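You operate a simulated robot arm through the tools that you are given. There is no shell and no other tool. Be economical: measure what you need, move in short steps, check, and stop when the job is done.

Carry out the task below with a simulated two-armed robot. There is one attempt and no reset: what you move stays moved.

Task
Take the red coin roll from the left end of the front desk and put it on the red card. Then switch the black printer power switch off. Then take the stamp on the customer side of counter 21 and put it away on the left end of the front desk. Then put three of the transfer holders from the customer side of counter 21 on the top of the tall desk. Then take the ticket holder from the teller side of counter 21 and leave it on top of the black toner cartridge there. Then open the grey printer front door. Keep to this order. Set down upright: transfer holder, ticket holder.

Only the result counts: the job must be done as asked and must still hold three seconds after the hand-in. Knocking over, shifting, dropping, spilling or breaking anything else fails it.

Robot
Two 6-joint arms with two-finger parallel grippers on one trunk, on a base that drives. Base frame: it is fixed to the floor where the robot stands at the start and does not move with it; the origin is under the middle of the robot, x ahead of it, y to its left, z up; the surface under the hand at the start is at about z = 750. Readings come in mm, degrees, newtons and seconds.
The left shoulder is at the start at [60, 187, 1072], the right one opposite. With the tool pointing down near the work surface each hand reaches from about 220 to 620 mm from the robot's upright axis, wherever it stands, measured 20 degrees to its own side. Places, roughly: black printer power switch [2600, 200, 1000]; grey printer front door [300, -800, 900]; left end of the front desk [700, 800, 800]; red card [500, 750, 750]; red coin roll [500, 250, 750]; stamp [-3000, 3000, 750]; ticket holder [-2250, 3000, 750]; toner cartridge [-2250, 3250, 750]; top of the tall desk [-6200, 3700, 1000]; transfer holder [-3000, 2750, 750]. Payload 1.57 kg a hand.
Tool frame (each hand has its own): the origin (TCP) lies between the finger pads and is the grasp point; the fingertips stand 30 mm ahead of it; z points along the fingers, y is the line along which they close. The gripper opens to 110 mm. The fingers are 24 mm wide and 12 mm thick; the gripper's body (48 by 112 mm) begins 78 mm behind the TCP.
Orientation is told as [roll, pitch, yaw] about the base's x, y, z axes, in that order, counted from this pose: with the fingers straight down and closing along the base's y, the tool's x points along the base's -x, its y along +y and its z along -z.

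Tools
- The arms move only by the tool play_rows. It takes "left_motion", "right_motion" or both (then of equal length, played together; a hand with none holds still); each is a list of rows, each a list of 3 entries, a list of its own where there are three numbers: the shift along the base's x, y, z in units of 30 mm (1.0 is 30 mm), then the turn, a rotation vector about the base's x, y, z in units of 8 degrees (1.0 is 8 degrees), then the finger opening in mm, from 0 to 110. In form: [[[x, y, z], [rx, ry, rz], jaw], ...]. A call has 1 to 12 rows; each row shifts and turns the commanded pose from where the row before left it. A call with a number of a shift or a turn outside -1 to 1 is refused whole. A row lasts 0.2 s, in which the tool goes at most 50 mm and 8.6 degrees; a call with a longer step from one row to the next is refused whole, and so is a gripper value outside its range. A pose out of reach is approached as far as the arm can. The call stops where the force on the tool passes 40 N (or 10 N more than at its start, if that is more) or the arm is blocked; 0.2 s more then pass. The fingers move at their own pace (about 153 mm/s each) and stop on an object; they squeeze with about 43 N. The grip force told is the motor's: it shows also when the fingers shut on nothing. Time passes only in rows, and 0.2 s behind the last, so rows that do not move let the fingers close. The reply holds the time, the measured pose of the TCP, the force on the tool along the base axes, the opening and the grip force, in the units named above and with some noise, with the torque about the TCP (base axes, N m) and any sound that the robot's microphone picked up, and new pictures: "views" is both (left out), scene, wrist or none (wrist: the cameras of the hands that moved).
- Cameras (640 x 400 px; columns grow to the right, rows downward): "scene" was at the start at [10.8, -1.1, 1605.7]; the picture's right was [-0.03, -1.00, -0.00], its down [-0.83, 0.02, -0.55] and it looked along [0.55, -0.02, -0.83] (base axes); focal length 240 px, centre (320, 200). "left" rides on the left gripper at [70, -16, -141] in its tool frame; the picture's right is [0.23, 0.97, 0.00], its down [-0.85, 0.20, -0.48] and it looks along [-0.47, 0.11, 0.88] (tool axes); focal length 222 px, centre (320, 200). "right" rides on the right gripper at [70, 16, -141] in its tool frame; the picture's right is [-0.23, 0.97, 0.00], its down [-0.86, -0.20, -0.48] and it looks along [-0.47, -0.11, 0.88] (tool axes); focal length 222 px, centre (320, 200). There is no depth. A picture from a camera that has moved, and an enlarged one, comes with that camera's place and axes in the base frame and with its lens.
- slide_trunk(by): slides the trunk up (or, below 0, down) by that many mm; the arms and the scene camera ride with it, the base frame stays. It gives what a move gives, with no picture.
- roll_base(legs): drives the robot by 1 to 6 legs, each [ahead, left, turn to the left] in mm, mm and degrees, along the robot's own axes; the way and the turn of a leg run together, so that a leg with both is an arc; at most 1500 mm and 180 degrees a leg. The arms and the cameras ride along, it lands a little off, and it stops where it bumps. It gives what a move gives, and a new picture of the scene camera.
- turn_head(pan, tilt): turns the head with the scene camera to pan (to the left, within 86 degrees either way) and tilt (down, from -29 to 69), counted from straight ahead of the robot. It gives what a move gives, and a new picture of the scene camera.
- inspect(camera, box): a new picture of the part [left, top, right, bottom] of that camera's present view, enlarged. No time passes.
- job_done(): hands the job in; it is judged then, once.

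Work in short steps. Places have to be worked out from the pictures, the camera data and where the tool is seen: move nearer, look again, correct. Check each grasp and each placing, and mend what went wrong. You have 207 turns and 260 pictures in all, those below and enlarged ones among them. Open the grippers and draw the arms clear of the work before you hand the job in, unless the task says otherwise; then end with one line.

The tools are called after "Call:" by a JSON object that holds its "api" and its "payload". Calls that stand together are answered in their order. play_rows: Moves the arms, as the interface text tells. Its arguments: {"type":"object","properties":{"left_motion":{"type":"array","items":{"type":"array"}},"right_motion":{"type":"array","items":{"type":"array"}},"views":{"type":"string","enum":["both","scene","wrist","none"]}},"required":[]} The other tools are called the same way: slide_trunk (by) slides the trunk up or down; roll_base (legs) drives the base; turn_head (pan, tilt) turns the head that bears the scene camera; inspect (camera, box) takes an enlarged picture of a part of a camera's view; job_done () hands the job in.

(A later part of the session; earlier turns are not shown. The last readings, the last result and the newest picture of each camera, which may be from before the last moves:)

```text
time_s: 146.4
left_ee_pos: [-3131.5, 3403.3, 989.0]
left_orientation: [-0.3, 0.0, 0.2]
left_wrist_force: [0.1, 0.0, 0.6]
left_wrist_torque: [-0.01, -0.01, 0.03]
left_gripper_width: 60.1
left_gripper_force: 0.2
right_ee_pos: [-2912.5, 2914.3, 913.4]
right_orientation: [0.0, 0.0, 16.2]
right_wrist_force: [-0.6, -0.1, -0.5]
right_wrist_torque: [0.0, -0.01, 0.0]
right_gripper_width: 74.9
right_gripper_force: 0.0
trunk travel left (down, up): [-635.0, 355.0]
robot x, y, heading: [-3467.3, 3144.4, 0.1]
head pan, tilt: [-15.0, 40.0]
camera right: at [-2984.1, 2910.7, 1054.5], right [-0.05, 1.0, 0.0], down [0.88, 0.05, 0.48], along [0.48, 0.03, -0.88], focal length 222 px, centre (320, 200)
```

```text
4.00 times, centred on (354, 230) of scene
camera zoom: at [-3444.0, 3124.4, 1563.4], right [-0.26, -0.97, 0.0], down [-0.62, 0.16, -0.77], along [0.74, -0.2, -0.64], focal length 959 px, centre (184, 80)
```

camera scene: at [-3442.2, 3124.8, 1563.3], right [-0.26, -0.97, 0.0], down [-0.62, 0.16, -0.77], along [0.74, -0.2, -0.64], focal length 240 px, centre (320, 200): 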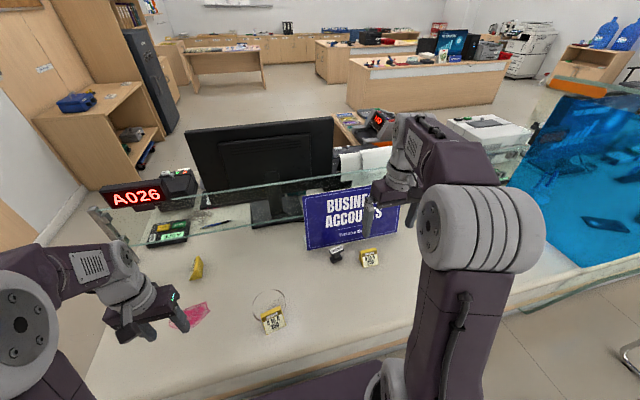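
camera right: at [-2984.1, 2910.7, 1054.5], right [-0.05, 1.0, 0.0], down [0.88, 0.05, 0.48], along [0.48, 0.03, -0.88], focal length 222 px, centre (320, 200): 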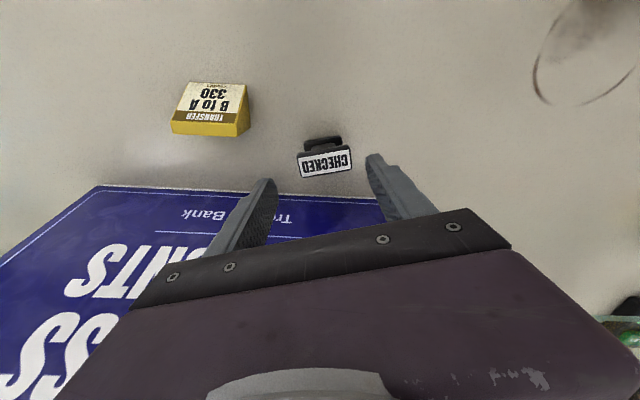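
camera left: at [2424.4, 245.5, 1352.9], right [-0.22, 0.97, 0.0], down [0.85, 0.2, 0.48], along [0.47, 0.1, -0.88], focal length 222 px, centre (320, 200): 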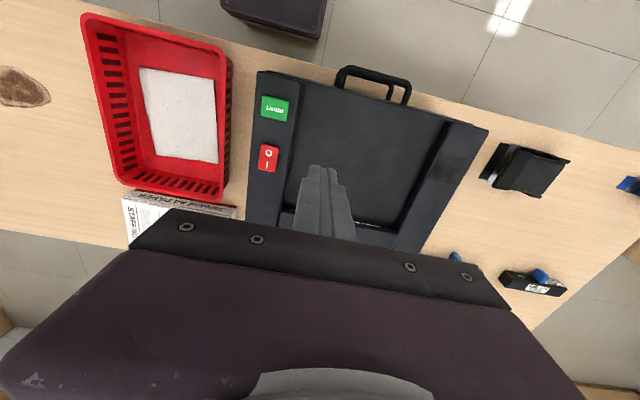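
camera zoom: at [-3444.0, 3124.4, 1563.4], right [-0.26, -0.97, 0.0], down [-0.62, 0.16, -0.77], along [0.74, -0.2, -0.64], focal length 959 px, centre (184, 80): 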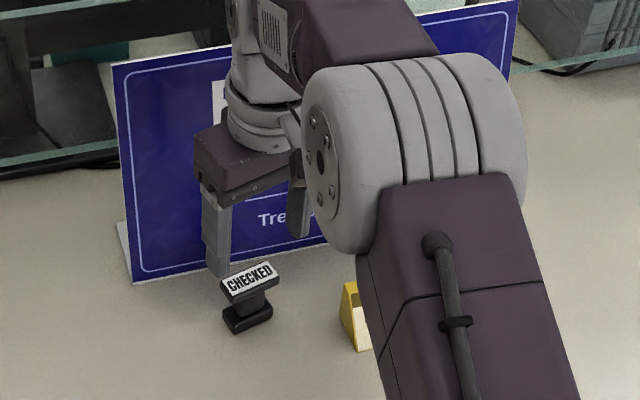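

Stamp centre ≈(-2912, 2919), yaw ≈ +10°. Small correction then lower to z≈827 and close.

Call:
{"api": "play_rows", "payload": {"right_motion": [[[0, 0.17, -0.5], [0, 0, -0.6], 75], [[0, 0, -1], [0, 0, 0], 75], [[0, 0, -0.7], [0, 0, 0], 75]], "views": "wrist"}}

```text
time_s: 147.2
left_ee_pos: [-3131.4, 3403.8, 990.0]
left_orientation: [-0.3, -0.2, 0.2]
left_wrist_force: [-0.5, -0.3, -0.3]
left_wrist_torque: [0.0, 0.01, -0.02]
left_gripper_width: 59.9
left_gripper_force: 0.0
right_ee_pos: [-2912.1, 2917.8, 846.9]
right_orientation: [0.1, 0.0, 11.4]
right_wrist_force: [-0.7, 0.6, -0.7]
right_wrist_torque: [-0.02, 0.01, -0.02]
right_gripper_width: 74.9
right_gripper_force: 0.0
trunk travel left (down, up): [-635.0, 355.0]
robot x, y, heading: [-3464.8, 3144.5, 0.0]
head pan, tilt: [-15.0, 40.0]
camera right: at [-2983.2, 2921.0, 988.5], right [0.03, 1.0, 0.0], down [0.88, -0.03, 0.48], along [0.48, -0.01, -0.88], focal length 222 px, centre (320, 200)
```

right: 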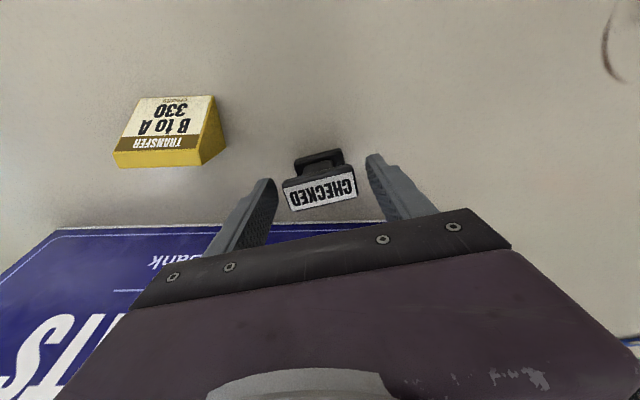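

The label top sits right at TCP height (~847). Lower 20 mm and close.

Call:
{"api": "play_rows", "payload": {"right_motion": [[[0, 0, -0.4], [0, 0, 0], 75], [[0, 0, -0.3], [0, 0, 0], 75], [[0, 0, 0], [0, 0, 0], 30], [[0, 0, 0], [0, 0, 0], 30], [[0, 0, 0], [0, 0, 0], 30]], "views": "wrist"}}

```text
time_s: 148.4
left_ee_pos: [-3130.1, 3404.3, 988.6]
left_orientation: [-0.4, -0.1, 0.2]
left_wrist_force: [-0.2, -0.4, -0.1]
left_wrist_torque: [0.01, -0.02, 0.02]
left_gripper_width: 60.2
left_gripper_force: 0.1
right_ee_pos: [-2911.2, 2918.1, 825.9]
right_orientation: [0.0, 0.0, 11.5]
right_wrist_force: [0.8, 0.3, 0.0]
right_wrist_torque: [-0.04, -0.02, 0.0]
right_gripper_width: 52.9
right_gripper_force: 42.7
trunk travel left (down, up): [-635.0, 355.0]
robot x, y, heading: [-3464.7, 3144.7, 0.2]
head pan, tilt: [-15.0, 40.0]
camera right: at [-2983.5, 2921.0, 968.2], right [0.03, 1.0, 0.0], down [0.88, -0.03, 0.48], along [0.48, -0.01, -0.88], focal length 222 px, centre (320, 200)
```

right: 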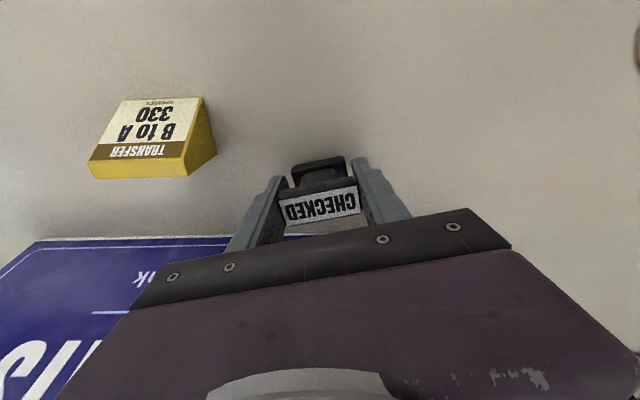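

Held (52.9 mm). Lift and retract.

Call:
{"api": "play_rows", "payload": {"right_motion": [[[0, 0, 1], [0, 0, 0], 30], [[0, 0, 1], [0, 0, 0], 30], [[0, 0, 1], [0, 0, 0], 30], [[-0.3, 0, 1], [0, 0, 0], 30], [[-0.7, 0, 1], [0, 0, -0.5], 30], [[-0.7, 0, 1], [0, 0, -0.5], 30], [[-0.8, 0, 1], [0, 0, -0.42], 30], [[-0.8, 0, 1], [0, 0, 0], 30], [[-0.8, 0, 1], [0, 0, 0], 30], [[-0.8, 0, 0], [0, 0, 0], 30], [[-0.8, 0, 0], [0, 0, 0], 30], [[-0.8, 0, 0], [0, 0, 0], 30]], "views": "wrist"}}

```text
time_s: 151.1
left_ee_pos: [-3132.4, 3404.2, 989.2]
left_orientation: [-0.3, -0.1, 0.3]
left_wrist_force: [-0.9, -0.1, 1.2]
left_wrist_torque: [0.02, -0.02, 0.01]
left_gripper_width: 60.1
left_gripper_force: 0.0
right_ee_pos: [-3107.5, 2919.3, 1095.3]
right_orientation: [0.0, 0.1, 0.1]
right_wrist_force: [0.0, -0.1, -0.3]
right_wrist_torque: [-0.03, -0.01, 0.0]
right_gripper_width: 52.9
right_gripper_force: 43.1
trunk travel left (down, up): [-635.0, 355.0]
robot x, y, heading: [-3465.2, 3145.8, 0.1]
head pan, tilt: [-15.0, 40.0]
camera right: at [-3178.6, 2934.9, 1238.2], right [0.23, 0.97, 0.0], down [0.86, -0.2, 0.48], along [0.47, -0.11, -0.88], focal length 222 px, centre (320, 200)
```

right: 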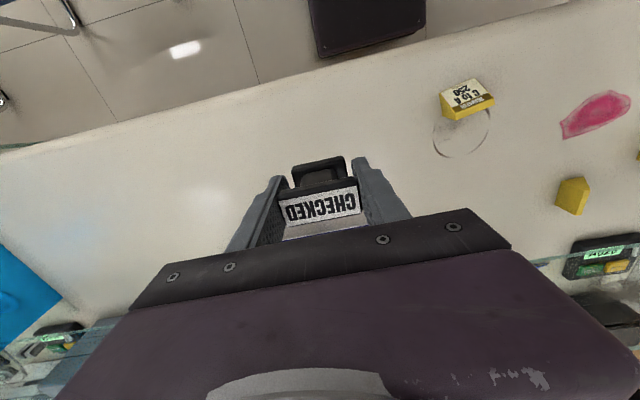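

I drive back the same way to the front desk's left end (target stamp place near (590, 1050)).

Call:
{"api": "roll_base", "payload": {"legs": [[-225, 0, 0], [0, 1095, 0], [1400, 0, 0], [1390, 0, 0], [400, -1400, 0], [400, -1400, 0]]}}

Call:
{"api": "turn_head", "payload": {"pan": -15, "tilt": 50}}

```text
time_s: 169.7
left_ee_pos: [-773.1, 4542.9, 986.6]
left_orientation: [-0.3, 0.2, 1.5]
left_wrist_force: [0.1, 0.3, -1.1]
left_wrist_torque: [-0.01, 0.06, 0.01]
left_gripper_width: 60.1
left_gripper_force: 0.1
right_ee_pos: [-738.5, 4056.1, 1095.0]
right_orientation: [0.0, 0.3, 1.4]
right_wrist_force: [0.6, -0.3, -0.8]
right_wrist_torque: [-0.02, 0.05, -0.01]
right_gripper_width: 52.9
right_gripper_force: 43.2
trunk travel left (down, up): [-635.0, 355.0]
robot x, y, heading: [-1108.1, 4277.1, 1.2]
head pan, tilt: [-15.0, 40.0]
stopped in leg 4: the robot was blocked; the commanded pose is now the measured one
camera scene: at [-1076.7, 4255.0, 1563.2], right [-0.23, -0.97, 0.0], down [-0.63, 0.15, -0.76], along [0.74, -0.18, -0.65], focal length 240 px, centre (320, 200)
```

scene: 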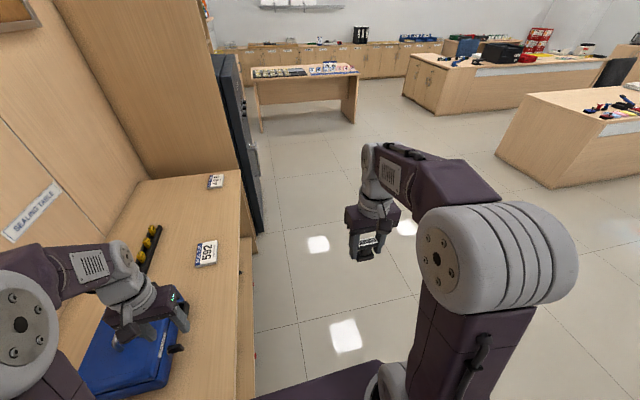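

```text
time_s: 170.4
left_ee_pos: [-779.1, 4540.9, 988.5]
left_orientation: [-0.3, -0.1, 1.5]
left_wrist_force: [0.3, 0.3, 0.2]
left_wrist_torque: [0.0, -0.01, -0.02]
left_gripper_width: 59.9
left_gripper_force: 0.0
right_ee_pos: [-743.7, 4055.8, 1096.6]
right_orientation: [0.0, 0.0, 1.3]
right_wrist_force: [0.5, 0.0, -0.2]
right_wrist_torque: [0.0, -0.01, 0.02]
right_gripper_width: 53.0
right_gripper_force: 42.3
trunk travel left (down, up): [-635.0, 355.0]
robot x, y, heading: [-1112.3, 4275.5, 1.6]
head pan, tilt: [-15.0, 50.0]
camera scene: at [-1092.3, 4255.5, 1549.2], right [-0.23, -0.97, 0.0], down [-0.74, 0.18, -0.64], along [0.63, -0.15, -0.77], focal length 240 px, centre (320, 200)
```

scene: 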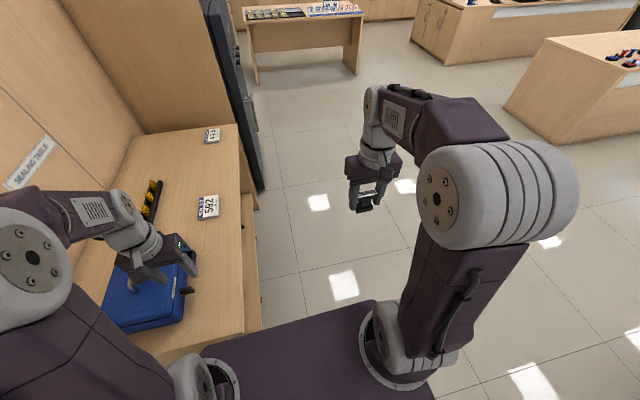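

The base bumped the sealing table. I check the left hand's surroundings before backing off.

Call:
{"api": "inspect", "payload": {"camera": "left", "box": [0, 0, 640, 400]}}

```text
1.00 times, centred on (320, 200) of left (not enlarged: the box is as wide or as high as the picture)
camera zoom: at [-848.1, 4524.9, 1131.2], right [-0.25, 0.97, 0.0], down [0.85, 0.22, 0.48], along [0.46, 0.12, -0.88], focal length 222 px, centre (320, 200)
```

zoom: 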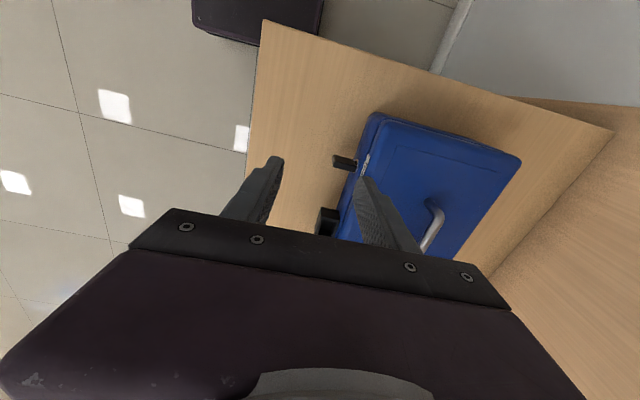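

The case was not touched. I back off to the right and continue to the front desk.

Call:
{"api": "roll_base", "payload": {"legs": [[-40, -60, 0], [0, -450, -1.5], [520, -1200, 0], [520, -1100, 0]]}}

```text
time_s: 185.7
left_ee_pos: [248.8, 1751.0, 987.6]
left_orientation: [-0.3, -0.1, 1.3]
left_wrist_force: [0.2, 0.2, 0.2]
left_wrist_torque: [0.02, 0.0, -0.01]
left_gripper_width: 60.0
left_gripper_force: 0.1
right_ee_pos: [282.5, 1265.3, 1096.8]
right_orientation: [0.0, 0.0, 1.3]
right_wrist_force: [0.1, 0.3, -1.0]
right_wrist_torque: [0.0, 0.01, 0.01]
right_gripper_width: 53.0
right_gripper_force: 42.8
trunk travel left (down, up): [-635.0, 355.0]
robot x, y, heading: [-81.2, 1481.4, 1.3]
head pan, tilt: [-15.0, 50.0]
camera scene: at [-65.1, 1466.6, 1549.2], right [-0.24, -0.97, 0.0], down [-0.74, 0.18, -0.64], along [0.62, -0.15, -0.77], focal length 240 px, centre (320, 200)
```

scene: 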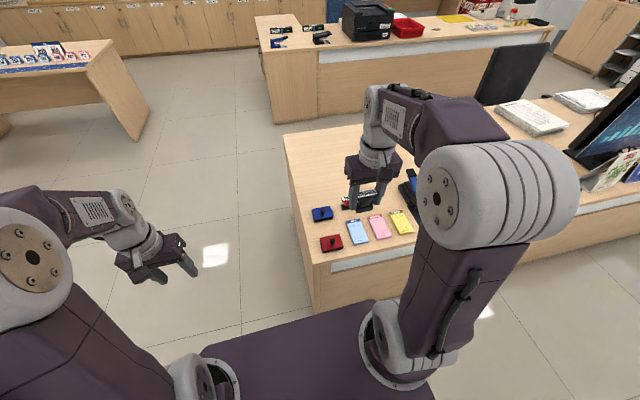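

Now align at the desk: robot to about (15, 1270), heading 0.

Call:
{"api": "roll_base", "payload": {"legs": [[95, -213, -1.3]]}}

Call:
{"api": "turn_head", "payload": {"pan": -10, "tilt": 45}}

Call:
{"api": "inspect", "payload": {"camera": "right", "box": [0, 0, 640, 400]}}

```text
time_s: 187.4
left_ee_pos: [353.9, 1533.6, 988.0]
left_orientation: [-0.3, 0.0, 0.0]
left_wrist_force: [-0.3, 0.3, 0.6]
left_wrist_torque: [0.03, -0.08, -0.01]
left_gripper_width: 59.9
left_gripper_force: 0.1
right_ee_pos: [375.5, 1046.8, 1096.2]
right_orientation: [0.0, 0.0, -0.1]
right_wrist_force: [0.0, -0.1, -0.2]
right_wrist_torque: [0.02, 0.02, 0.01]
right_gripper_width: 53.1
right_gripper_force: 43.2
trunk travel left (down, up): [-635.0, 355.0]
robot x, y, heading: [20.5, 1279.5, 0.4]
head pan, tilt: [-15.0, 50.0]
camera scene: at [32.0, 1256.6, 1549.2], right [-0.26, -0.97, 0.0], down [-0.74, 0.2, -0.64], along [0.62, -0.17, -0.77], focal length 240 px, centre (320, 200)
```

scene: 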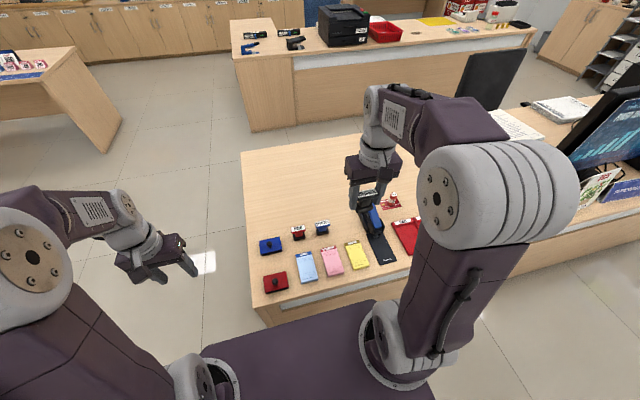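

```text
time_s: 188.1
left_ee_pos: [353.7, 1533.2, 988.2]
left_orientation: [-0.2, 0.0, 0.1]
left_wrist_force: [0.1, 0.1, 0.0]
left_wrist_torque: [0.0, -0.01, 0.04]
left_gripper_width: 60.1
left_gripper_force: 0.0
right_ee_pos: [374.7, 1046.2, 1095.5]
right_orientation: [-0.1, 0.1, -0.2]
right_wrist_force: [0.0, -0.3, -0.4]
right_wrist_torque: [0.03, 0.01, 0.01]
right_gripper_width: 53.0
right_gripper_force: 43.2
trunk travel left (down, up): [-635.0, 355.0]
robot x, y, heading: [22.4, 1273.3, -0.1]
head pan, tilt: [-10.0, 45.0]
camera scene: at [38.1, 1261.3, 1556.0], right [-0.17, -0.98, 0.0], down [-0.7, 0.12, -0.71], along [0.7, -0.12, -0.71], focal length 240 px, centre (320, 200)
```

scene: 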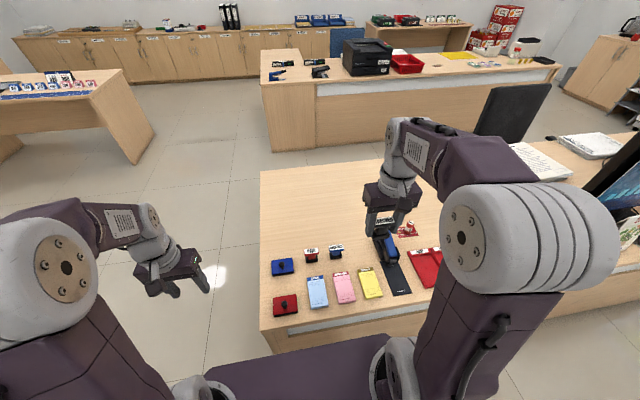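

```text
1.00 times, centred on (320, 200) of right (not enlarged: the box is as wide or as high as the picture)
camera zoom: at [305.8, 1063.1, 1237.7], right [0.23, 0.97, 0.0], down [0.86, -0.2, 0.48], along [0.47, -0.11, -0.88], focal length 222 px, centre (320, 200)
```

zoom: 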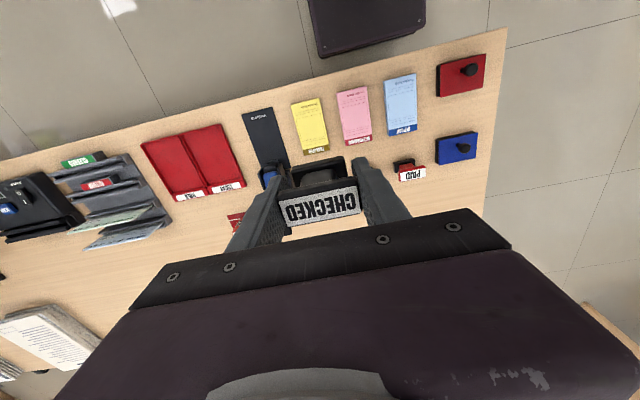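

Free place at about (595, 1040), between the blue stamp and stapler but behind them. Move over and lower to z≈850.

Call:
{"api": "play_rows", "payload": {"right_motion": [[[0.8, 0, 0], [0, 0, 0], 30], [[0.8, -0.1, 0], [0, 0, 0], 30], [[0.8, -0.1, -0.2], [0, 0, 0], 30], [[0.8, 0, -0.5], [0, 0, 0], 30], [[0.8, 0, -1], [0, 0, 0], 30], [[0.8, 0, -1], [0, 0, 0], 30], [[0.8, 0, -1], [0, 0, 0], 30], [[0.8, 0, -1], [0, 0, 0], 30], [[0.8, 0, -1], [0, 0, 0], 30], [[0.1, 0, -1], [0, 0, 0], 30], [[0, 0, -1], [0, 0, 0], 30]], "views": "both"}}

```text
time_s: 190.5
left_ee_pos: [354.0, 1533.1, 987.7]
left_orientation: [-0.2, 0.0, 0.0]
left_wrist_force: [0.1, 0.7, 0.4]
left_wrist_torque: [0.0, 0.01, 0.0]
left_gripper_width: 59.8
left_gripper_force: 0.1
right_ee_pos: [594.9, 1040.9, 863.9]
right_orientation: [0.0, -0.1, -0.2]
right_wrist_force: [-0.4, 0.3, -1.1]
right_wrist_torque: [0.03, 0.0, -0.03]
right_gripper_width: 53.1
right_gripper_force: 43.2
trunk travel left (down, up): [-635.0, 355.0]
robot x, y, heading: [16.2, 1276.4, 0.1]
head pan, tilt: [-10.0, 45.0]
camera scene: at [38.8, 1261.7, 1556.1], right [-0.17, -0.98, 0.0], down [-0.7, 0.12, -0.71], along [0.7, -0.12, -0.71], focal length 240 px, centre (320, 200)
camera right: at [524.7, 1057.7, 1006.3], right [0.23, 0.97, 0.0], down [0.85, -0.2, 0.48], along [0.47, -0.11, -0.88], focal length 222 px, centre (320, 200)
```

scene: 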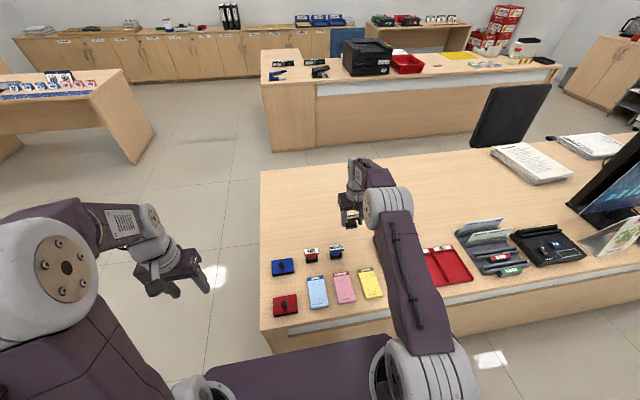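
right: 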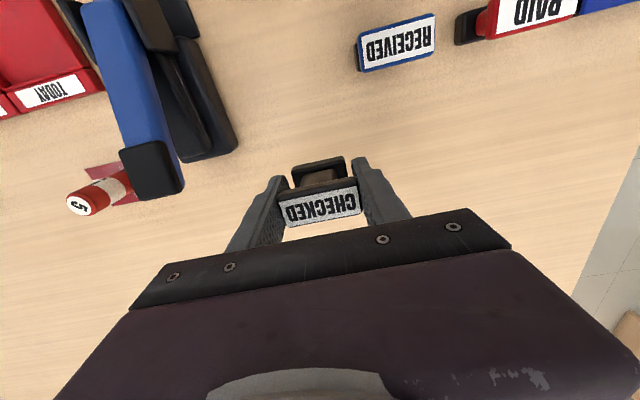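

Clear underneath. Lower to near contact.

Call:
{"api": "play_rows", "payload": {"right_motion": [[[0, 0, -0.8], [0, 0, 0], 30], [[0, 0, -0.8], [0, 0, 0], 30], [[0, 0, -0.5], [0, 0, 0], 30], [[0, 0, -0.15], [0, 0, 0], 30]], "views": "none"}}

```text
time_s: 191.5
left_ee_pos: [353.1, 1532.3, 988.0]
left_orientation: [-0.2, -0.2, 0.0]
left_wrist_force: [0.7, 0.4, 0.6]
left_wrist_torque: [0.01, 0.0, 0.01]
left_gripper_width: 59.8
left_gripper_force: 0.2
right_ee_pos: [594.7, 1040.1, 797.3]
right_orientation: [0.0, 0.0, -0.1]
right_wrist_force: [-0.2, -0.2, -1.3]
right_wrist_torque: [-0.02, 0.0, 0.0]
right_gripper_width: 53.0
right_gripper_force: 43.0
trunk travel left (down, up): [-635.0, 355.0]
robot x, y, heading: [13.8, 1275.6, 0.0]
head pan, tilt: [-10.0, 45.0]
```

Call:
{"api": "play_rows", "payload": {"right_motion": [[[0, 0, -0.1], [0, 0, 0], 30], [[0, 0, -0.07], [0, 0, 0], 30]], "views": "none"}}

```text
time_s: 192.1
left_ee_pos: [351.7, 1534.6, 988.3]
left_orientation: [-0.3, -0.1, 0.0]
left_wrist_force: [-0.2, 0.3, 1.1]
left_wrist_torque: [0.01, 0.01, 0.02]
left_gripper_width: 60.0
left_gripper_force: 0.2
right_ee_pos: [594.0, 1042.0, 796.5]
right_orientation: [-0.1, -0.4, 0.0]
right_wrist_force: [2.2, -0.6, 20.2]
right_wrist_torque: [0.16, 0.08, 0.01]
right_gripper_width: 52.8
right_gripper_force: 42.7
trunk travel left (down, up): [-635.0, 355.0]
robot x, y, heading: [17.1, 1274.9, -0.0]
head pan, tilt: [-10.0, 45.0]
```

Contact (20 N). Ease slightly, open, and lift.

Call:
{"api": "play_rows", "payload": {"right_motion": [[[0, 0, 0.12], [0, 0, 0], 30], [[0, 0, 0], [0, 0, 0], 75], [[0, 0, 0], [0, 0, 0], 75], [[0, 0, 1], [0, 0, 0], 75], [[0, 0, 1], [0, 0, 0], 75], [[0, 0, 1], [0, 0, 0], 75], [[0, 0, 1], [0, 0, 0], 75], [[-0.5, 0, 1], [0, 0, 0], 75]], "views": "wrist"}}

```text
time_s: 193.9
left_ee_pos: [352.9, 1533.9, 987.6]
left_orientation: [-0.4, -0.3, 0.0]
left_wrist_force: [-0.6, -0.9, 0.9]
left_wrist_torque: [0.01, -0.05, 0.04]
left_gripper_width: 60.0
left_gripper_force: 0.1
right_ee_pos: [579.0, 1040.7, 947.1]
right_orientation: [-0.1, 0.1, -0.1]
right_wrist_force: [-0.1, 0.7, 0.6]
right_wrist_torque: [-0.02, -0.04, 0.0]
right_gripper_width: 75.1
right_gripper_force: 0.0
trunk travel left (down, up): [-635.0, 355.0]
robot x, y, heading: [14.3, 1275.5, 0.0]
head pan, tilt: [-10.0, 45.0]
camera right: at [508.5, 1057.9, 1088.9], right [0.23, 0.97, 0.0], down [0.85, -0.2, 0.48], along [0.47, -0.11, -0.88], focal length 222 px, centre (320, 200)
```

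right: 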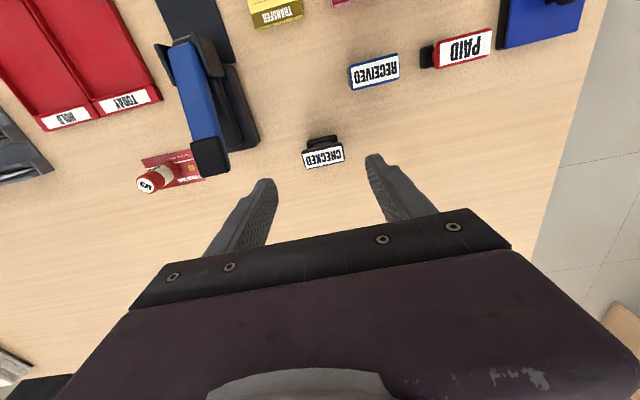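

Stamp stands upright at the desk's left end, roll still on the card. Retract and drive back to the customer side for the transfer holders.

Call:
{"api": "play_rows", "payload": {"right_motion": [[[-0.8, 0, 0.7], [0, 0, 0], 75], [[-0.8, 0, 0.7], [0, 0, 0], 75], [[-0.8, 0, 0.7], [0, 0, 0], 75], [[-0.8, 0, 0.7], [0, 0, 0], 75], [[-0.8, 0, 0.7], [0, 0, 0], 75], [[-0.8, 0, 0.7], [0, 0, 0], 75], [[-0.8, 0, 0], [0, 0, 0], 75], [[-0.8, 0, 0], [0, 0, 0], 75]], "views": "none"}}

Call:
{"api": "roll_base", "payload": {"legs": [[-95, 213, 0], [-520, 1100, 0], [-520, 1200, 0], [-580, 410, 0], [-1400, 0, 0], [-590, 0, 0]]}}

```text
time_s: 195.7
left_ee_pos: [352.1, 1533.0, 989.1]
left_orientation: [-0.3, -0.2, -0.1]
left_wrist_force: [-0.2, -0.6, 0.5]
left_wrist_torque: [0.03, -0.02, 0.0]
left_gripper_width: 60.0
left_gripper_force: 0.1
right_ee_pos: [385.5, 1040.6, 1072.1]
right_orientation: [0.0, 0.0, -0.1]
right_wrist_force: [0.5, 0.0, 0.1]
right_wrist_torque: [0.02, 0.05, -0.02]
right_gripper_width: 74.9
right_gripper_force: 0.1
trunk travel left (down, up): [-635.0, 355.0]
robot x, y, heading: [13.8, 1276.9, 0.1]
head pan, tilt: [-10.0, 45.0]
```

```text
time_s: 222.5
left_ee_pos: [-3373.1, 4445.6, 988.8]
left_orientation: [-0.3, -0.1, 0.5]
left_wrist_force: [0.2, 0.4, 0.0]
left_wrist_torque: [0.0, 0.0, 0.0]
left_gripper_width: 60.0
left_gripper_force: 0.1
right_ee_pos: [-3335.3, 3953.2, 1072.4]
right_orientation: [0.0, 0.1, 0.5]
right_wrist_force: [-0.5, 0.3, -0.2]
right_wrist_torque: [0.0, -0.02, 0.0]
right_gripper_width: 74.9
right_gripper_force: 0.1
trunk travel left (down, up): [-635.0, 355.0]
robot x, y, heading: [-3710.5, 4185.6, 0.4]
head pan, tilt: [-10.0, 45.0]
camera scene: at [-3686.1, 4172.0, 1556.1], right [-0.16, -0.99, 0.0], down [-0.7, 0.12, -0.71], along [0.7, -0.12, -0.71], focal length 240 px, centre (320, 200)
```

scene: 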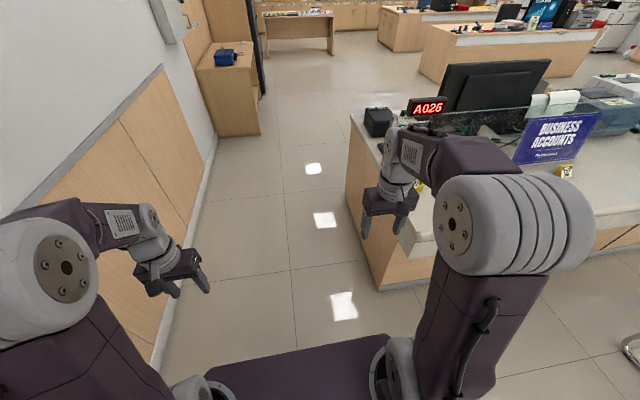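

Move to y≈3375 and up to the counter.

Call:
{"api": "roll_base", "payload": {"legs": [[0, -812, -0.4], [245, 0, 0]]}}

Call:
{"api": "turn_head", "payload": {"pan": 5, "tilt": 50}}

Call:
{"api": "play_rows", "payload": {"left_motion": [[[0.3, 0, 0], [0, 0, 0], 60], [[0.3, 0, 0], [0, 0, 0], 60]], "right_motion": [[[0, 0, 0], [0, 0, 0], 75], [[0, 0, 0], [0, 0, 0], 75]], "views": "wrist"}}

```text
time_s: 228.2
left_ee_pos: [-3125.2, 3622.6, 987.6]
left_orientation: [-0.3, -0.1, 0.1]
left_wrist_force: [-0.8, 0.4, -0.2]
left_wrist_torque: [-0.01, -0.02, 0.01]
left_gripper_width: 60.1
left_gripper_force: 0.0
right_ee_pos: [-3090.2, 3130.8, 1070.8]
right_orientation: [0.0, 0.0, 0.1]
right_wrist_force: [0.2, -0.1, 0.3]
right_wrist_torque: [-0.02, -0.02, 0.01]
right_gripper_width: 74.9
right_gripper_force: 0.0
trunk travel left (down, up): [-635.0, 355.0]
robot x, y, heading: [-3461.5, 3366.0, 0.2]
head pan, tilt: [-10.0, 45.0]
camera scene: at [-3439.2, 3351.4, 1556.1], right [-0.17, -0.99, 0.0], down [-0.7, 0.12, -0.71], along [0.7, -0.12, -0.71], focal length 240 px, centre (320, 200)
```

scene: 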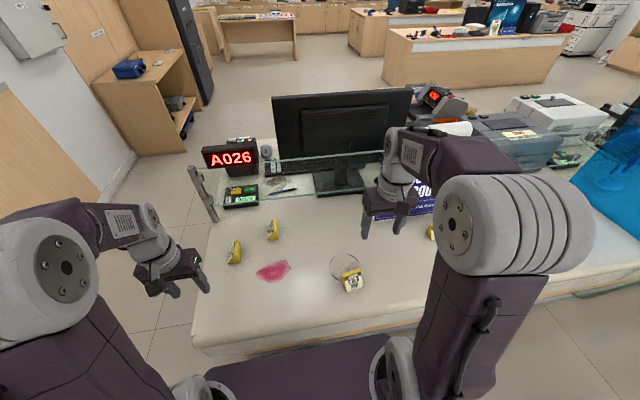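

```text
time_s: 229.0
left_ee_pos: [-3123.4, 3622.3, 988.8]
left_orientation: [-0.3, 0.0, 0.0]
left_wrist_force: [0.2, -0.3, 0.7]
left_wrist_torque: [0.0, -0.02, 0.01]
left_gripper_width: 59.8
left_gripper_force: 0.0
right_ee_pos: [-3089.5, 3130.5, 1071.4]
right_orientation: [0.0, 0.0, 0.0]
right_wrist_force: [-0.2, 0.4, 0.3]
right_wrist_torque: [0.02, 0.0, 0.03]
right_gripper_width: 75.0
right_gripper_force: 0.1
trunk travel left (down, up): [-635.0, 355.0]
robot x, y, heading: [-3458.4, 3363.5, 0.2]
head pan, tilt: [5.0, 50.0]
camera scene: at [-3442.0, 3372.1, 1549.2], right [0.09, -1.0, 0.0], down [-0.76, -0.07, -0.64], along [0.64, 0.06, -0.77], focal length 240 px, centre (320, 200)
```

scene: 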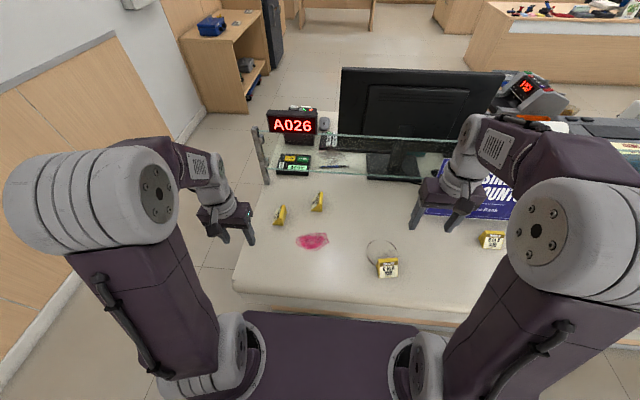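

```text
time_s: 229.6
left_ee_pos: [-3106.0, 3622.6, 987.7]
left_orientation: [-0.3, -0.1, 0.1]
left_wrist_force: [0.0, -0.2, 0.2]
left_wrist_torque: [0.01, -0.05, -0.02]
left_gripper_width: 60.2
left_gripper_force: 0.1
right_ee_pos: [-3089.0, 3130.6, 1071.9]
right_orientation: [0.0, 0.0, 0.0]
right_wrist_force: [0.6, -0.3, -0.9]
right_wrist_torque: [0.04, -0.02, -0.02]
right_gripper_width: 75.1
right_gripper_force: 0.0
trunk travel left (down, up): [-635.0, 355.0]
robot x, y, heading: [-3459.7, 3364.3, 0.1]
head pan, tilt: [5.0, 50.0]
camera right: at [-3159.2, 3147.4, 1214.1], right [0.23, 0.97, 0.0], down [0.86, -0.2, 0.48], along [0.47, -0.11, -0.88], focal length 222 px, centre (320, 200)
camera left: at [-3175.8, 3608.4, 1130.9], right [-0.23, 0.97, 0.0], down [0.85, 0.2, 0.48], along [0.47, 0.11, -0.88], focal length 222 px, centre (320, 200)
```

right: 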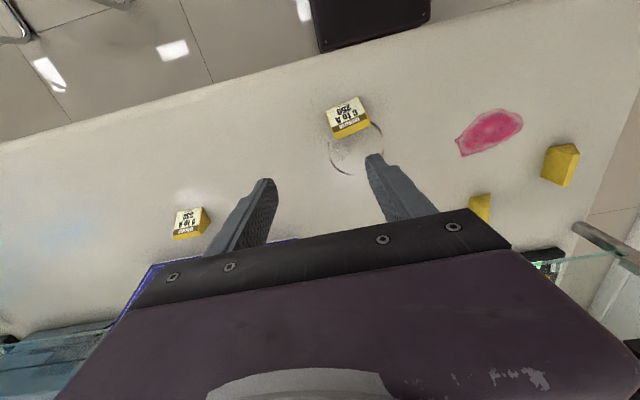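
left: 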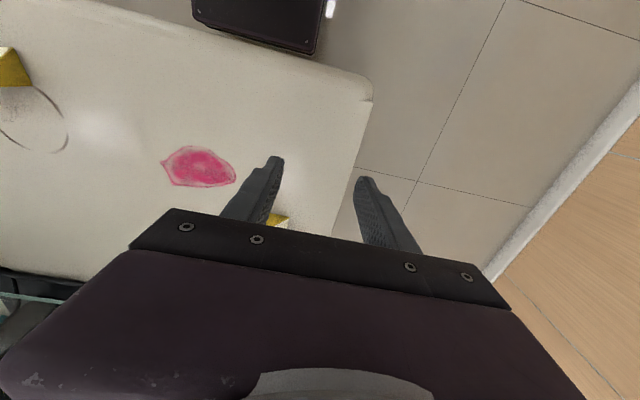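

Zoom on the holders for shape and orientation.

Call:
{"api": "inspect", "payload": {"camera": "right", "box": [300, 70, 460, 200]}}

Call:
{"api": "inspect", "payload": {"camera": "scene", "box": [255, 180, 415, 290]}}

```text
3.08 times, centred on (380, 135) of right
camera zoom: at [-3159.2, 3147.4, 1214.1], right [0.23, 0.97, 0.0], down [0.86, -0.2, 0.48], along [0.47, -0.11, -0.88], focal length 684 px, centre (135, 400)
```

zoom: 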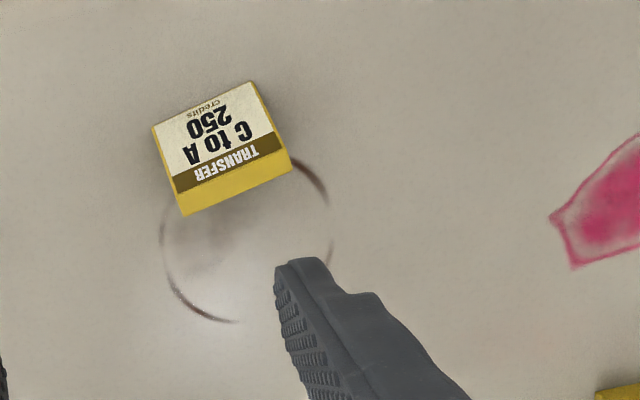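

```text
3.64 times, centred on (335, 235) of scene
camera zoom: at [-3442.0, 3372.2, 1549.2], right [0.09, -1.0, 0.0], down [-0.76, -0.07, -0.64], along [0.64, 0.06, -0.77], focal length 872 px, centre (266, 73)
```

zoom: 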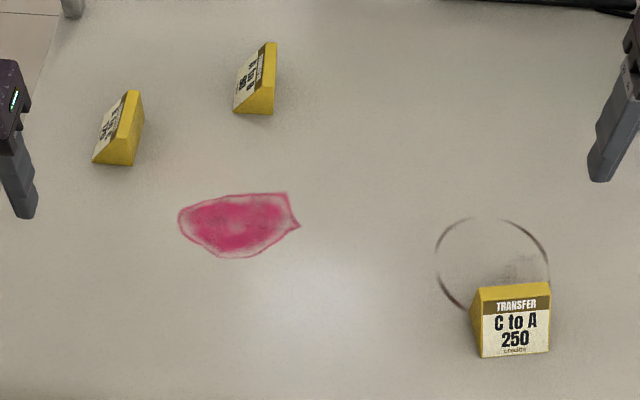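

C-to-A holder: a wedge 62 mm wide, 45 tall, front edge centre (-3111, 3176), yaw ≈ +9°. I bring the right hand above it, and the left hand forward for a look at the left holder.

Call:
{"api": "play_rows", "payload": {"left_motion": [[[0.98, 0, 0], [0, 0, 0], 90], [[0.98, 0, 0], [0, 0, 0], 90], [[0.98, 0, 0], [0, 0, 0], 90], [[0.98, 0, 0], [0, 0, 0], 90], [[0.98, 0, 0], [0, 0, 0], 90], [[0.98, -0.2, 0], [0, 0, 0], 90]], "right_motion": [[[0.1, 0.3, -0.9], [0, 0, 0.2], 95], [[0.07, 0.3, -0.9], [0, 0, 0.2], 95], [[0, 0.3, -1], [0, 0, 0.2], 95], [[0, 0.3, -1], [0, 0, 0.2], 95], [[0, 0.25, -1], [0, 0, 0.2], 95], [[0, 0.2, -1], [0, 0, 0.16], 95]], "views": "wrist"}}

```text
time_s: 231.0
left_ee_pos: [-2928.9, 3617.7, 987.2]
left_orientation: [-0.4, 0.1, 0.1]
left_wrist_force: [-0.4, 0.2, 0.5]
left_wrist_torque: [-0.02, 0.03, -0.01]
left_gripper_width: 90.1
left_gripper_force: 0.0
right_ee_pos: [-3083.4, 3181.7, 897.2]
right_orientation: [0.0, 0.1, 9.3]
right_wrist_force: [1.1, 0.4, -0.6]
right_wrist_torque: [-0.02, 0.04, -0.01]
right_gripper_width: 95.0
right_gripper_force: 0.1
trunk travel left (down, up): [-635.0, 355.0]
robot x, y, heading: [-3461.3, 3365.7, 0.1]
head pan, tilt: [5.0, 50.0]
camera right: at [-3153.9, 3186.6, 1040.1], right [0.07, 1.0, 0.0], down [0.88, -0.06, 0.48], along [0.48, -0.03, -0.88], focal length 222 px, centre (320, 200)
camera left: at [-2997.7, 3602.6, 1130.0], right [-0.23, 0.97, 0.0], down [0.86, 0.2, 0.48], along [0.46, 0.11, -0.88], focal length 222 px, centre (320, 200)
```

right: 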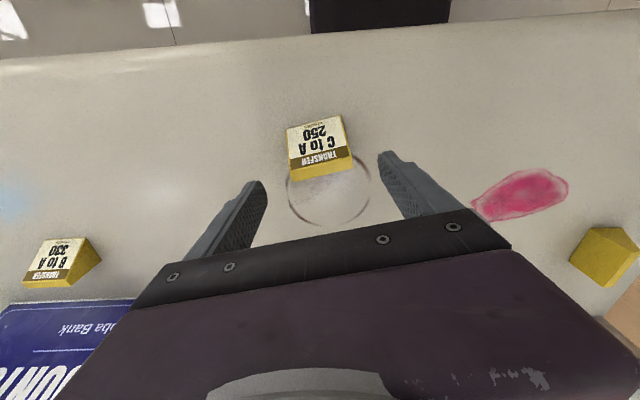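
left: 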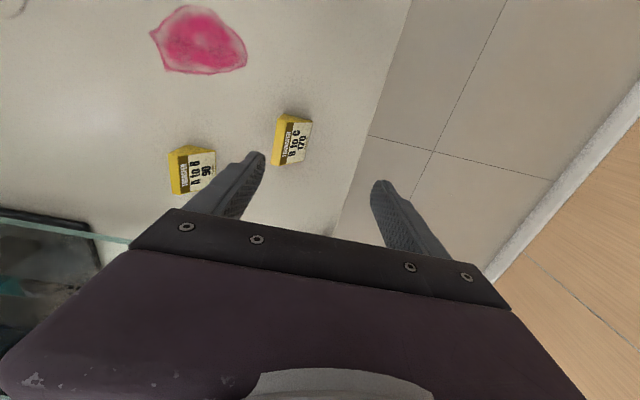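

Right is aligned; zoom on the left holders.

Call:
{"api": "inspect", "payload": {"camera": "left", "box": [150, 90, 350, 215]}}

Call:
{"api": "play_rows", "payload": {"right_motion": [[[0, 0, -1], [0, 0, 0], 95], [[0, 0, -1], [0, 0, 0], 95], [[0, 0, -0.55], [0, 0, 0], 95]], "views": "wrist"}}

```text
3.20 times, centred on (250, 152) of left
camera zoom: at [-2997.7, 3602.6, 1130.0], right [-0.23, 0.97, 0.0], down [0.86, 0.2, 0.48], along [0.46, 0.11, -0.88], focal length 711 px, centre (544, 352)
```

zoom: 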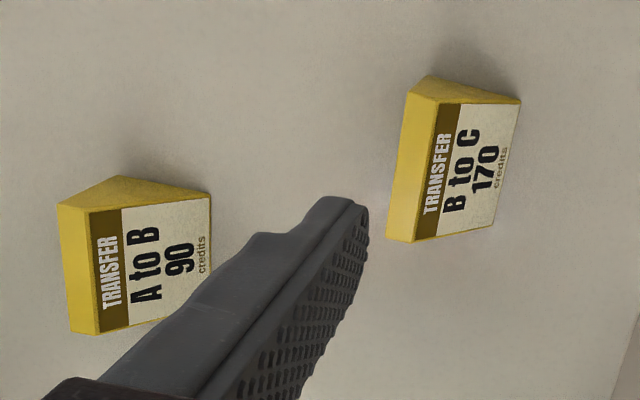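

```text
time_s: 231.8
left_ee_pos: [-2929.6, 3616.2, 988.8]
left_orientation: [-0.3, -0.2, 0.1]
left_wrist_force: [-0.2, -0.4, 0.6]
left_wrist_torque: [0.0, 0.0, 0.01]
left_gripper_width: 90.0
left_gripper_force: 0.0
right_ee_pos: [-3084.2, 3180.1, 821.6]
right_orientation: [0.1, 0.1, 9.4]
right_wrist_force: [0.1, 0.3, -0.4]
right_wrist_torque: [0.02, 0.02, -0.02]
right_gripper_width: 95.1
right_gripper_force: 0.0
trunk travel left (down, up): [-635.0, 355.0]
robot x, y, heading: [-3457.9, 3362.9, 0.2]
head pan, tilt: [5.0, 50.0]
camera right: at [-3156.4, 3185.4, 963.8], right [0.07, 1.0, 0.0], down [0.88, -0.06, 0.48], along [0.48, -0.03, -0.88], focal length 222 px, centre (320, 200)
```

right: 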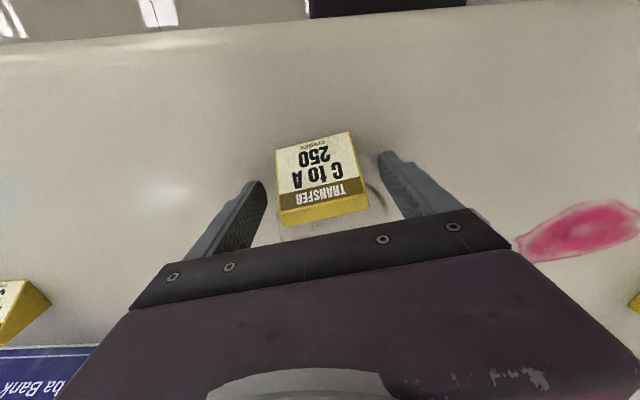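

Close the right gripper on C-to-A. B-to-C: spans x -2944…-2882, label edge y≈3605, so the left hand needs yaw -90° over (-2913, 3577); I turn it there now.

Call:
{"api": "play_rows", "payload": {"left_motion": [[[0.05, -0.1, 0], [0, 0, -0.9375], 95], [[0.05, -0.1, 0], [0, 0, -0.9375], 95], [[0.05, -0.1, 0], [0, 0, -0.9375], 95], [[0.05, -0.1, 0], [0, 0, -0.9375], 95], [[0.05, -0.1, 0], [0, 0, -0.9375], 95], [[0.05, -0.1, 0], [0, 0, -0.9375], 95], [[0.05, -0.1, 0], [0, 0, -0.9375], 95], [[0.05, -0.1, 0], [0, 0, -0.9375], 95], [[0.05, -0.1, 0], [0, 0, -0.9375], 95], [[0.05, -0.1, 0], [0, 0, -0.9375], 95], [[0.05, -0.1, 0], [0, 0, -0.9375], 95], [[0, -0.2, 0], [0, 0, -0.9375], 95]], "right_motion": [[[0, 0, 0], [0, 0, 0], 40], [[0, 0, 0], [0, 0, 0], 40], [[0, 0, 0], [0, 0, 0], 40], [[0, 0, 0], [0, 0, 0], 40], [[0, 0, 0], [0, 0, 0], 40], [[0, 0, 0], [0, 0, 0], 40], [[0, 0, 0], [0, 0, 0], 40], [[0, 0, 0], [0, 0, 0], 40], [[0, 0, 0], [0, 0, 0], 40], [[0, 0, 0], [0, 0, 0], 40], [[0, 0, 0], [0, 0, 0], 40], [[0, 0, 0], [0, 0, 0], 40]], "views": "wrist"}}

```text
time_s: 234.4
left_ee_pos: [-2913.3, 3578.3, 986.9]
left_orientation: [-0.4, -0.1, -90.0]
left_wrist_force: [-0.1, 0.3, 0.1]
left_wrist_torque: [0.0, -0.02, -0.02]
left_gripper_width: 95.0
left_gripper_force: 0.1
right_ee_pos: [-3084.0, 3181.6, 822.7]
right_orientation: [0.0, 0.0, 9.4]
right_wrist_force: [0.4, 0.0, -0.8]
right_wrist_torque: [0.0, 0.01, -0.01]
right_gripper_width: 63.4
right_gripper_force: 42.8
trunk travel left (down, up): [-635.0, 355.0]
robot x, y, heading: [-3459.3, 3361.3, 0.1]
head pan, tilt: [5.0, 50.0]
camera right: at [-3156.3, 3185.3, 964.0], right [0.07, 1.0, 0.0], down [0.88, -0.06, 0.48], along [0.48, -0.03, -0.88], focal length 222 px, centre (320, 200)
camera left: at [-2928.9, 3649.5, 1130.8], right [0.97, 0.23, -0.01], down [0.2, -0.85, 0.48], along [0.1, -0.47, -0.88], focal length 222 px, centre (320, 200)
```

right: 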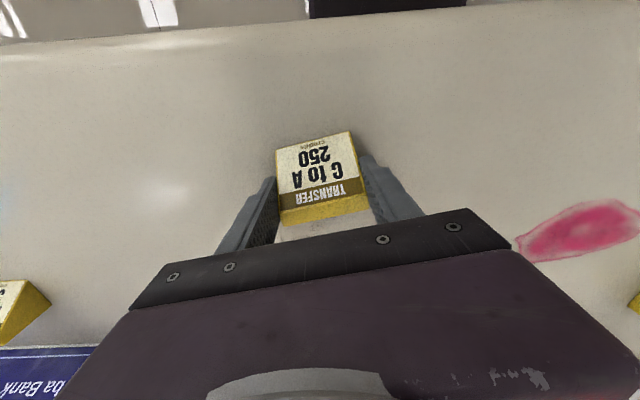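
left: 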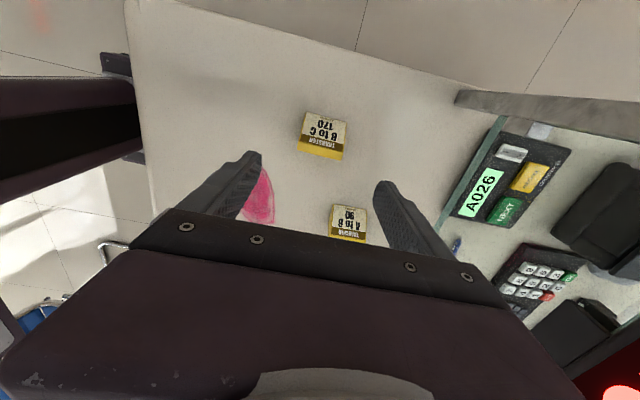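

Right holds C-to-A (63.4 mm): lift it. Left lowers over B-to-C.

Call:
{"api": "play_rows", "payload": {"left_motion": [[[0, 0, -1], [0, 0, 0.35], 95], [[0, 0, -1], [0, 0, 0], 95], [[0, 0, -1], [0, 0, 0], 95], [[0, 0, -1], [0, 0, 0], 95], [[0, 0, -1], [0, 0, 0], 95], [[0, 0, -0.5], [0, 0, 0], 95]], "right_motion": [[[0, 0, 0.5], [0, 0, 0], 40], [[0, 0, 1], [0, 0, 0], 40], [[0, 0, 1], [0, 0, 0], 40], [[0, 0, 1], [0, 0, 0], 40], [[0, 0, 1], [0, 0, 0], 40], [[0, 0, 1], [0, 0, 0], 40]], "views": "wrist"}}

```text
time_s: 235.8
left_ee_pos: [-2913.5, 3578.0, 822.5]
left_orientation: [-0.2, -0.1, -87.1]
left_wrist_force: [0.2, 0.2, -0.4]
left_wrist_torque: [0.0, -0.01, -0.02]
left_gripper_width: 95.3
left_gripper_force: 0.2
right_ee_pos: [-3083.6, 3179.3, 987.5]
right_orientation: [0.0, 0.1, 9.3]
right_wrist_force: [-0.3, 0.1, -0.4]
right_wrist_torque: [-0.01, -0.01, -0.02]
right_gripper_width: 63.2
right_gripper_force: 42.9
trunk travel left (down, up): [-635.0, 355.0]
robot x, y, heading: [-3458.8, 3362.2, 0.2]
head pan, tilt: [5.0, 50.0]
camera right: at [-3156.3, 3186.2, 1129.6], right [0.07, 1.0, 0.0], down [0.88, -0.06, 0.48], along [0.48, -0.03, -0.88], focal length 222 px, centre (320, 200)
camera left: at [-2932.9, 3648.6, 965.8], right [0.96, 0.28, 0.0], down [0.24, -0.84, 0.48], along [0.13, -0.46, -0.88], focal length 222 px, centre (320, 200)
```

right: 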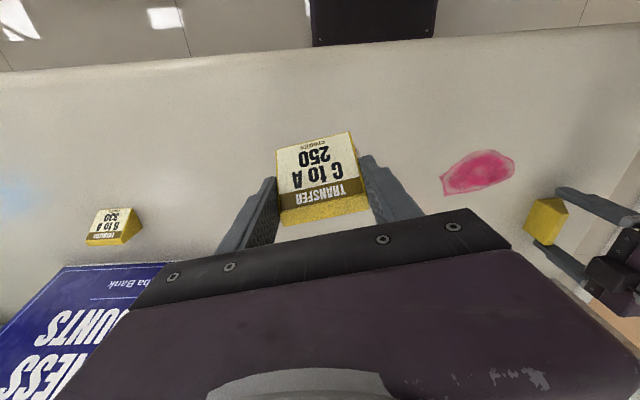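
left: 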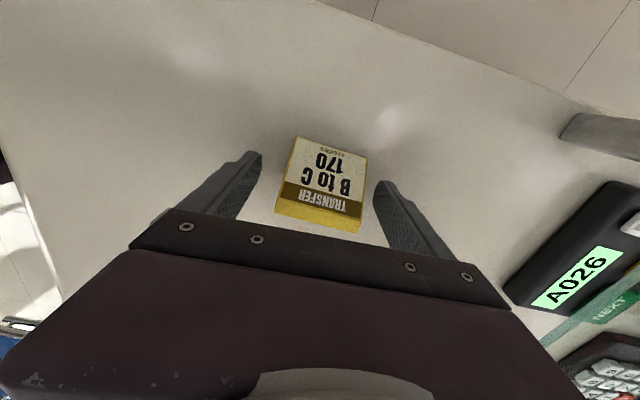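

Between the fingers; close the left gripper, then lift.

Call:
{"api": "play_rows", "payload": {"left_motion": [[[0, 0, 0], [0, 0, 0], 40], [[0, 0, 0], [0, 0, 0], 40], [[0, 0, 0], [0, 0, 0], 40], [[0, 0, 0.5], [0, 0, 0], 40], [[0, 0, 1], [0, 0, 0], 40], [[0, 0, 1], [0, 0, 0], 40], [[0, 0, 1], [0, 0, 0], 40], [[0, 0, 1], [0, 0, 0], 40], [[-0.8, 0, 1], [0, 0, 0], 40], [[-0.8, 0, 0], [0, 0, 0], 40], [[-0.8, 0, 0], [0, 0, 0], 40], [[-0.8, 0, 0], [0, 0, 0], 40]], "views": "wrist"}}

```text
time_s: 238.4
left_ee_pos: [-3010.1, 3577.0, 988.4]
left_orientation: [-0.1, -0.1, -87.1]
left_wrist_force: [-0.5, -0.2, -0.3]
left_wrist_torque: [0.02, -0.01, 0.01]
left_gripper_width: 63.1
left_gripper_force: 43.6
right_ee_pos: [-3084.7, 3181.2, 987.7]
right_orientation: [0.0, 0.0, 9.3]
right_wrist_force: [0.5, 0.2, -1.1]
right_wrist_torque: [-0.02, 0.01, 0.03]
right_gripper_width: 63.4
right_gripper_force: 42.5
trunk travel left (down, up): [-635.0, 355.0]
robot x, y, heading: [-3459.9, 3365.4, -0.1]
head pan, tilt: [5.0, 50.0]
camera left: at [-3029.7, 3648.3, 1131.1], right [0.96, 0.28, 0.0], down [0.24, -0.84, 0.48], along [0.13, -0.46, -0.88], focal length 222 px, centre (320, 200)
```

left: 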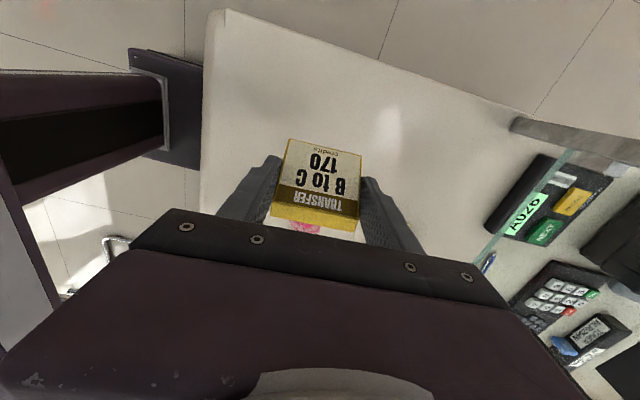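

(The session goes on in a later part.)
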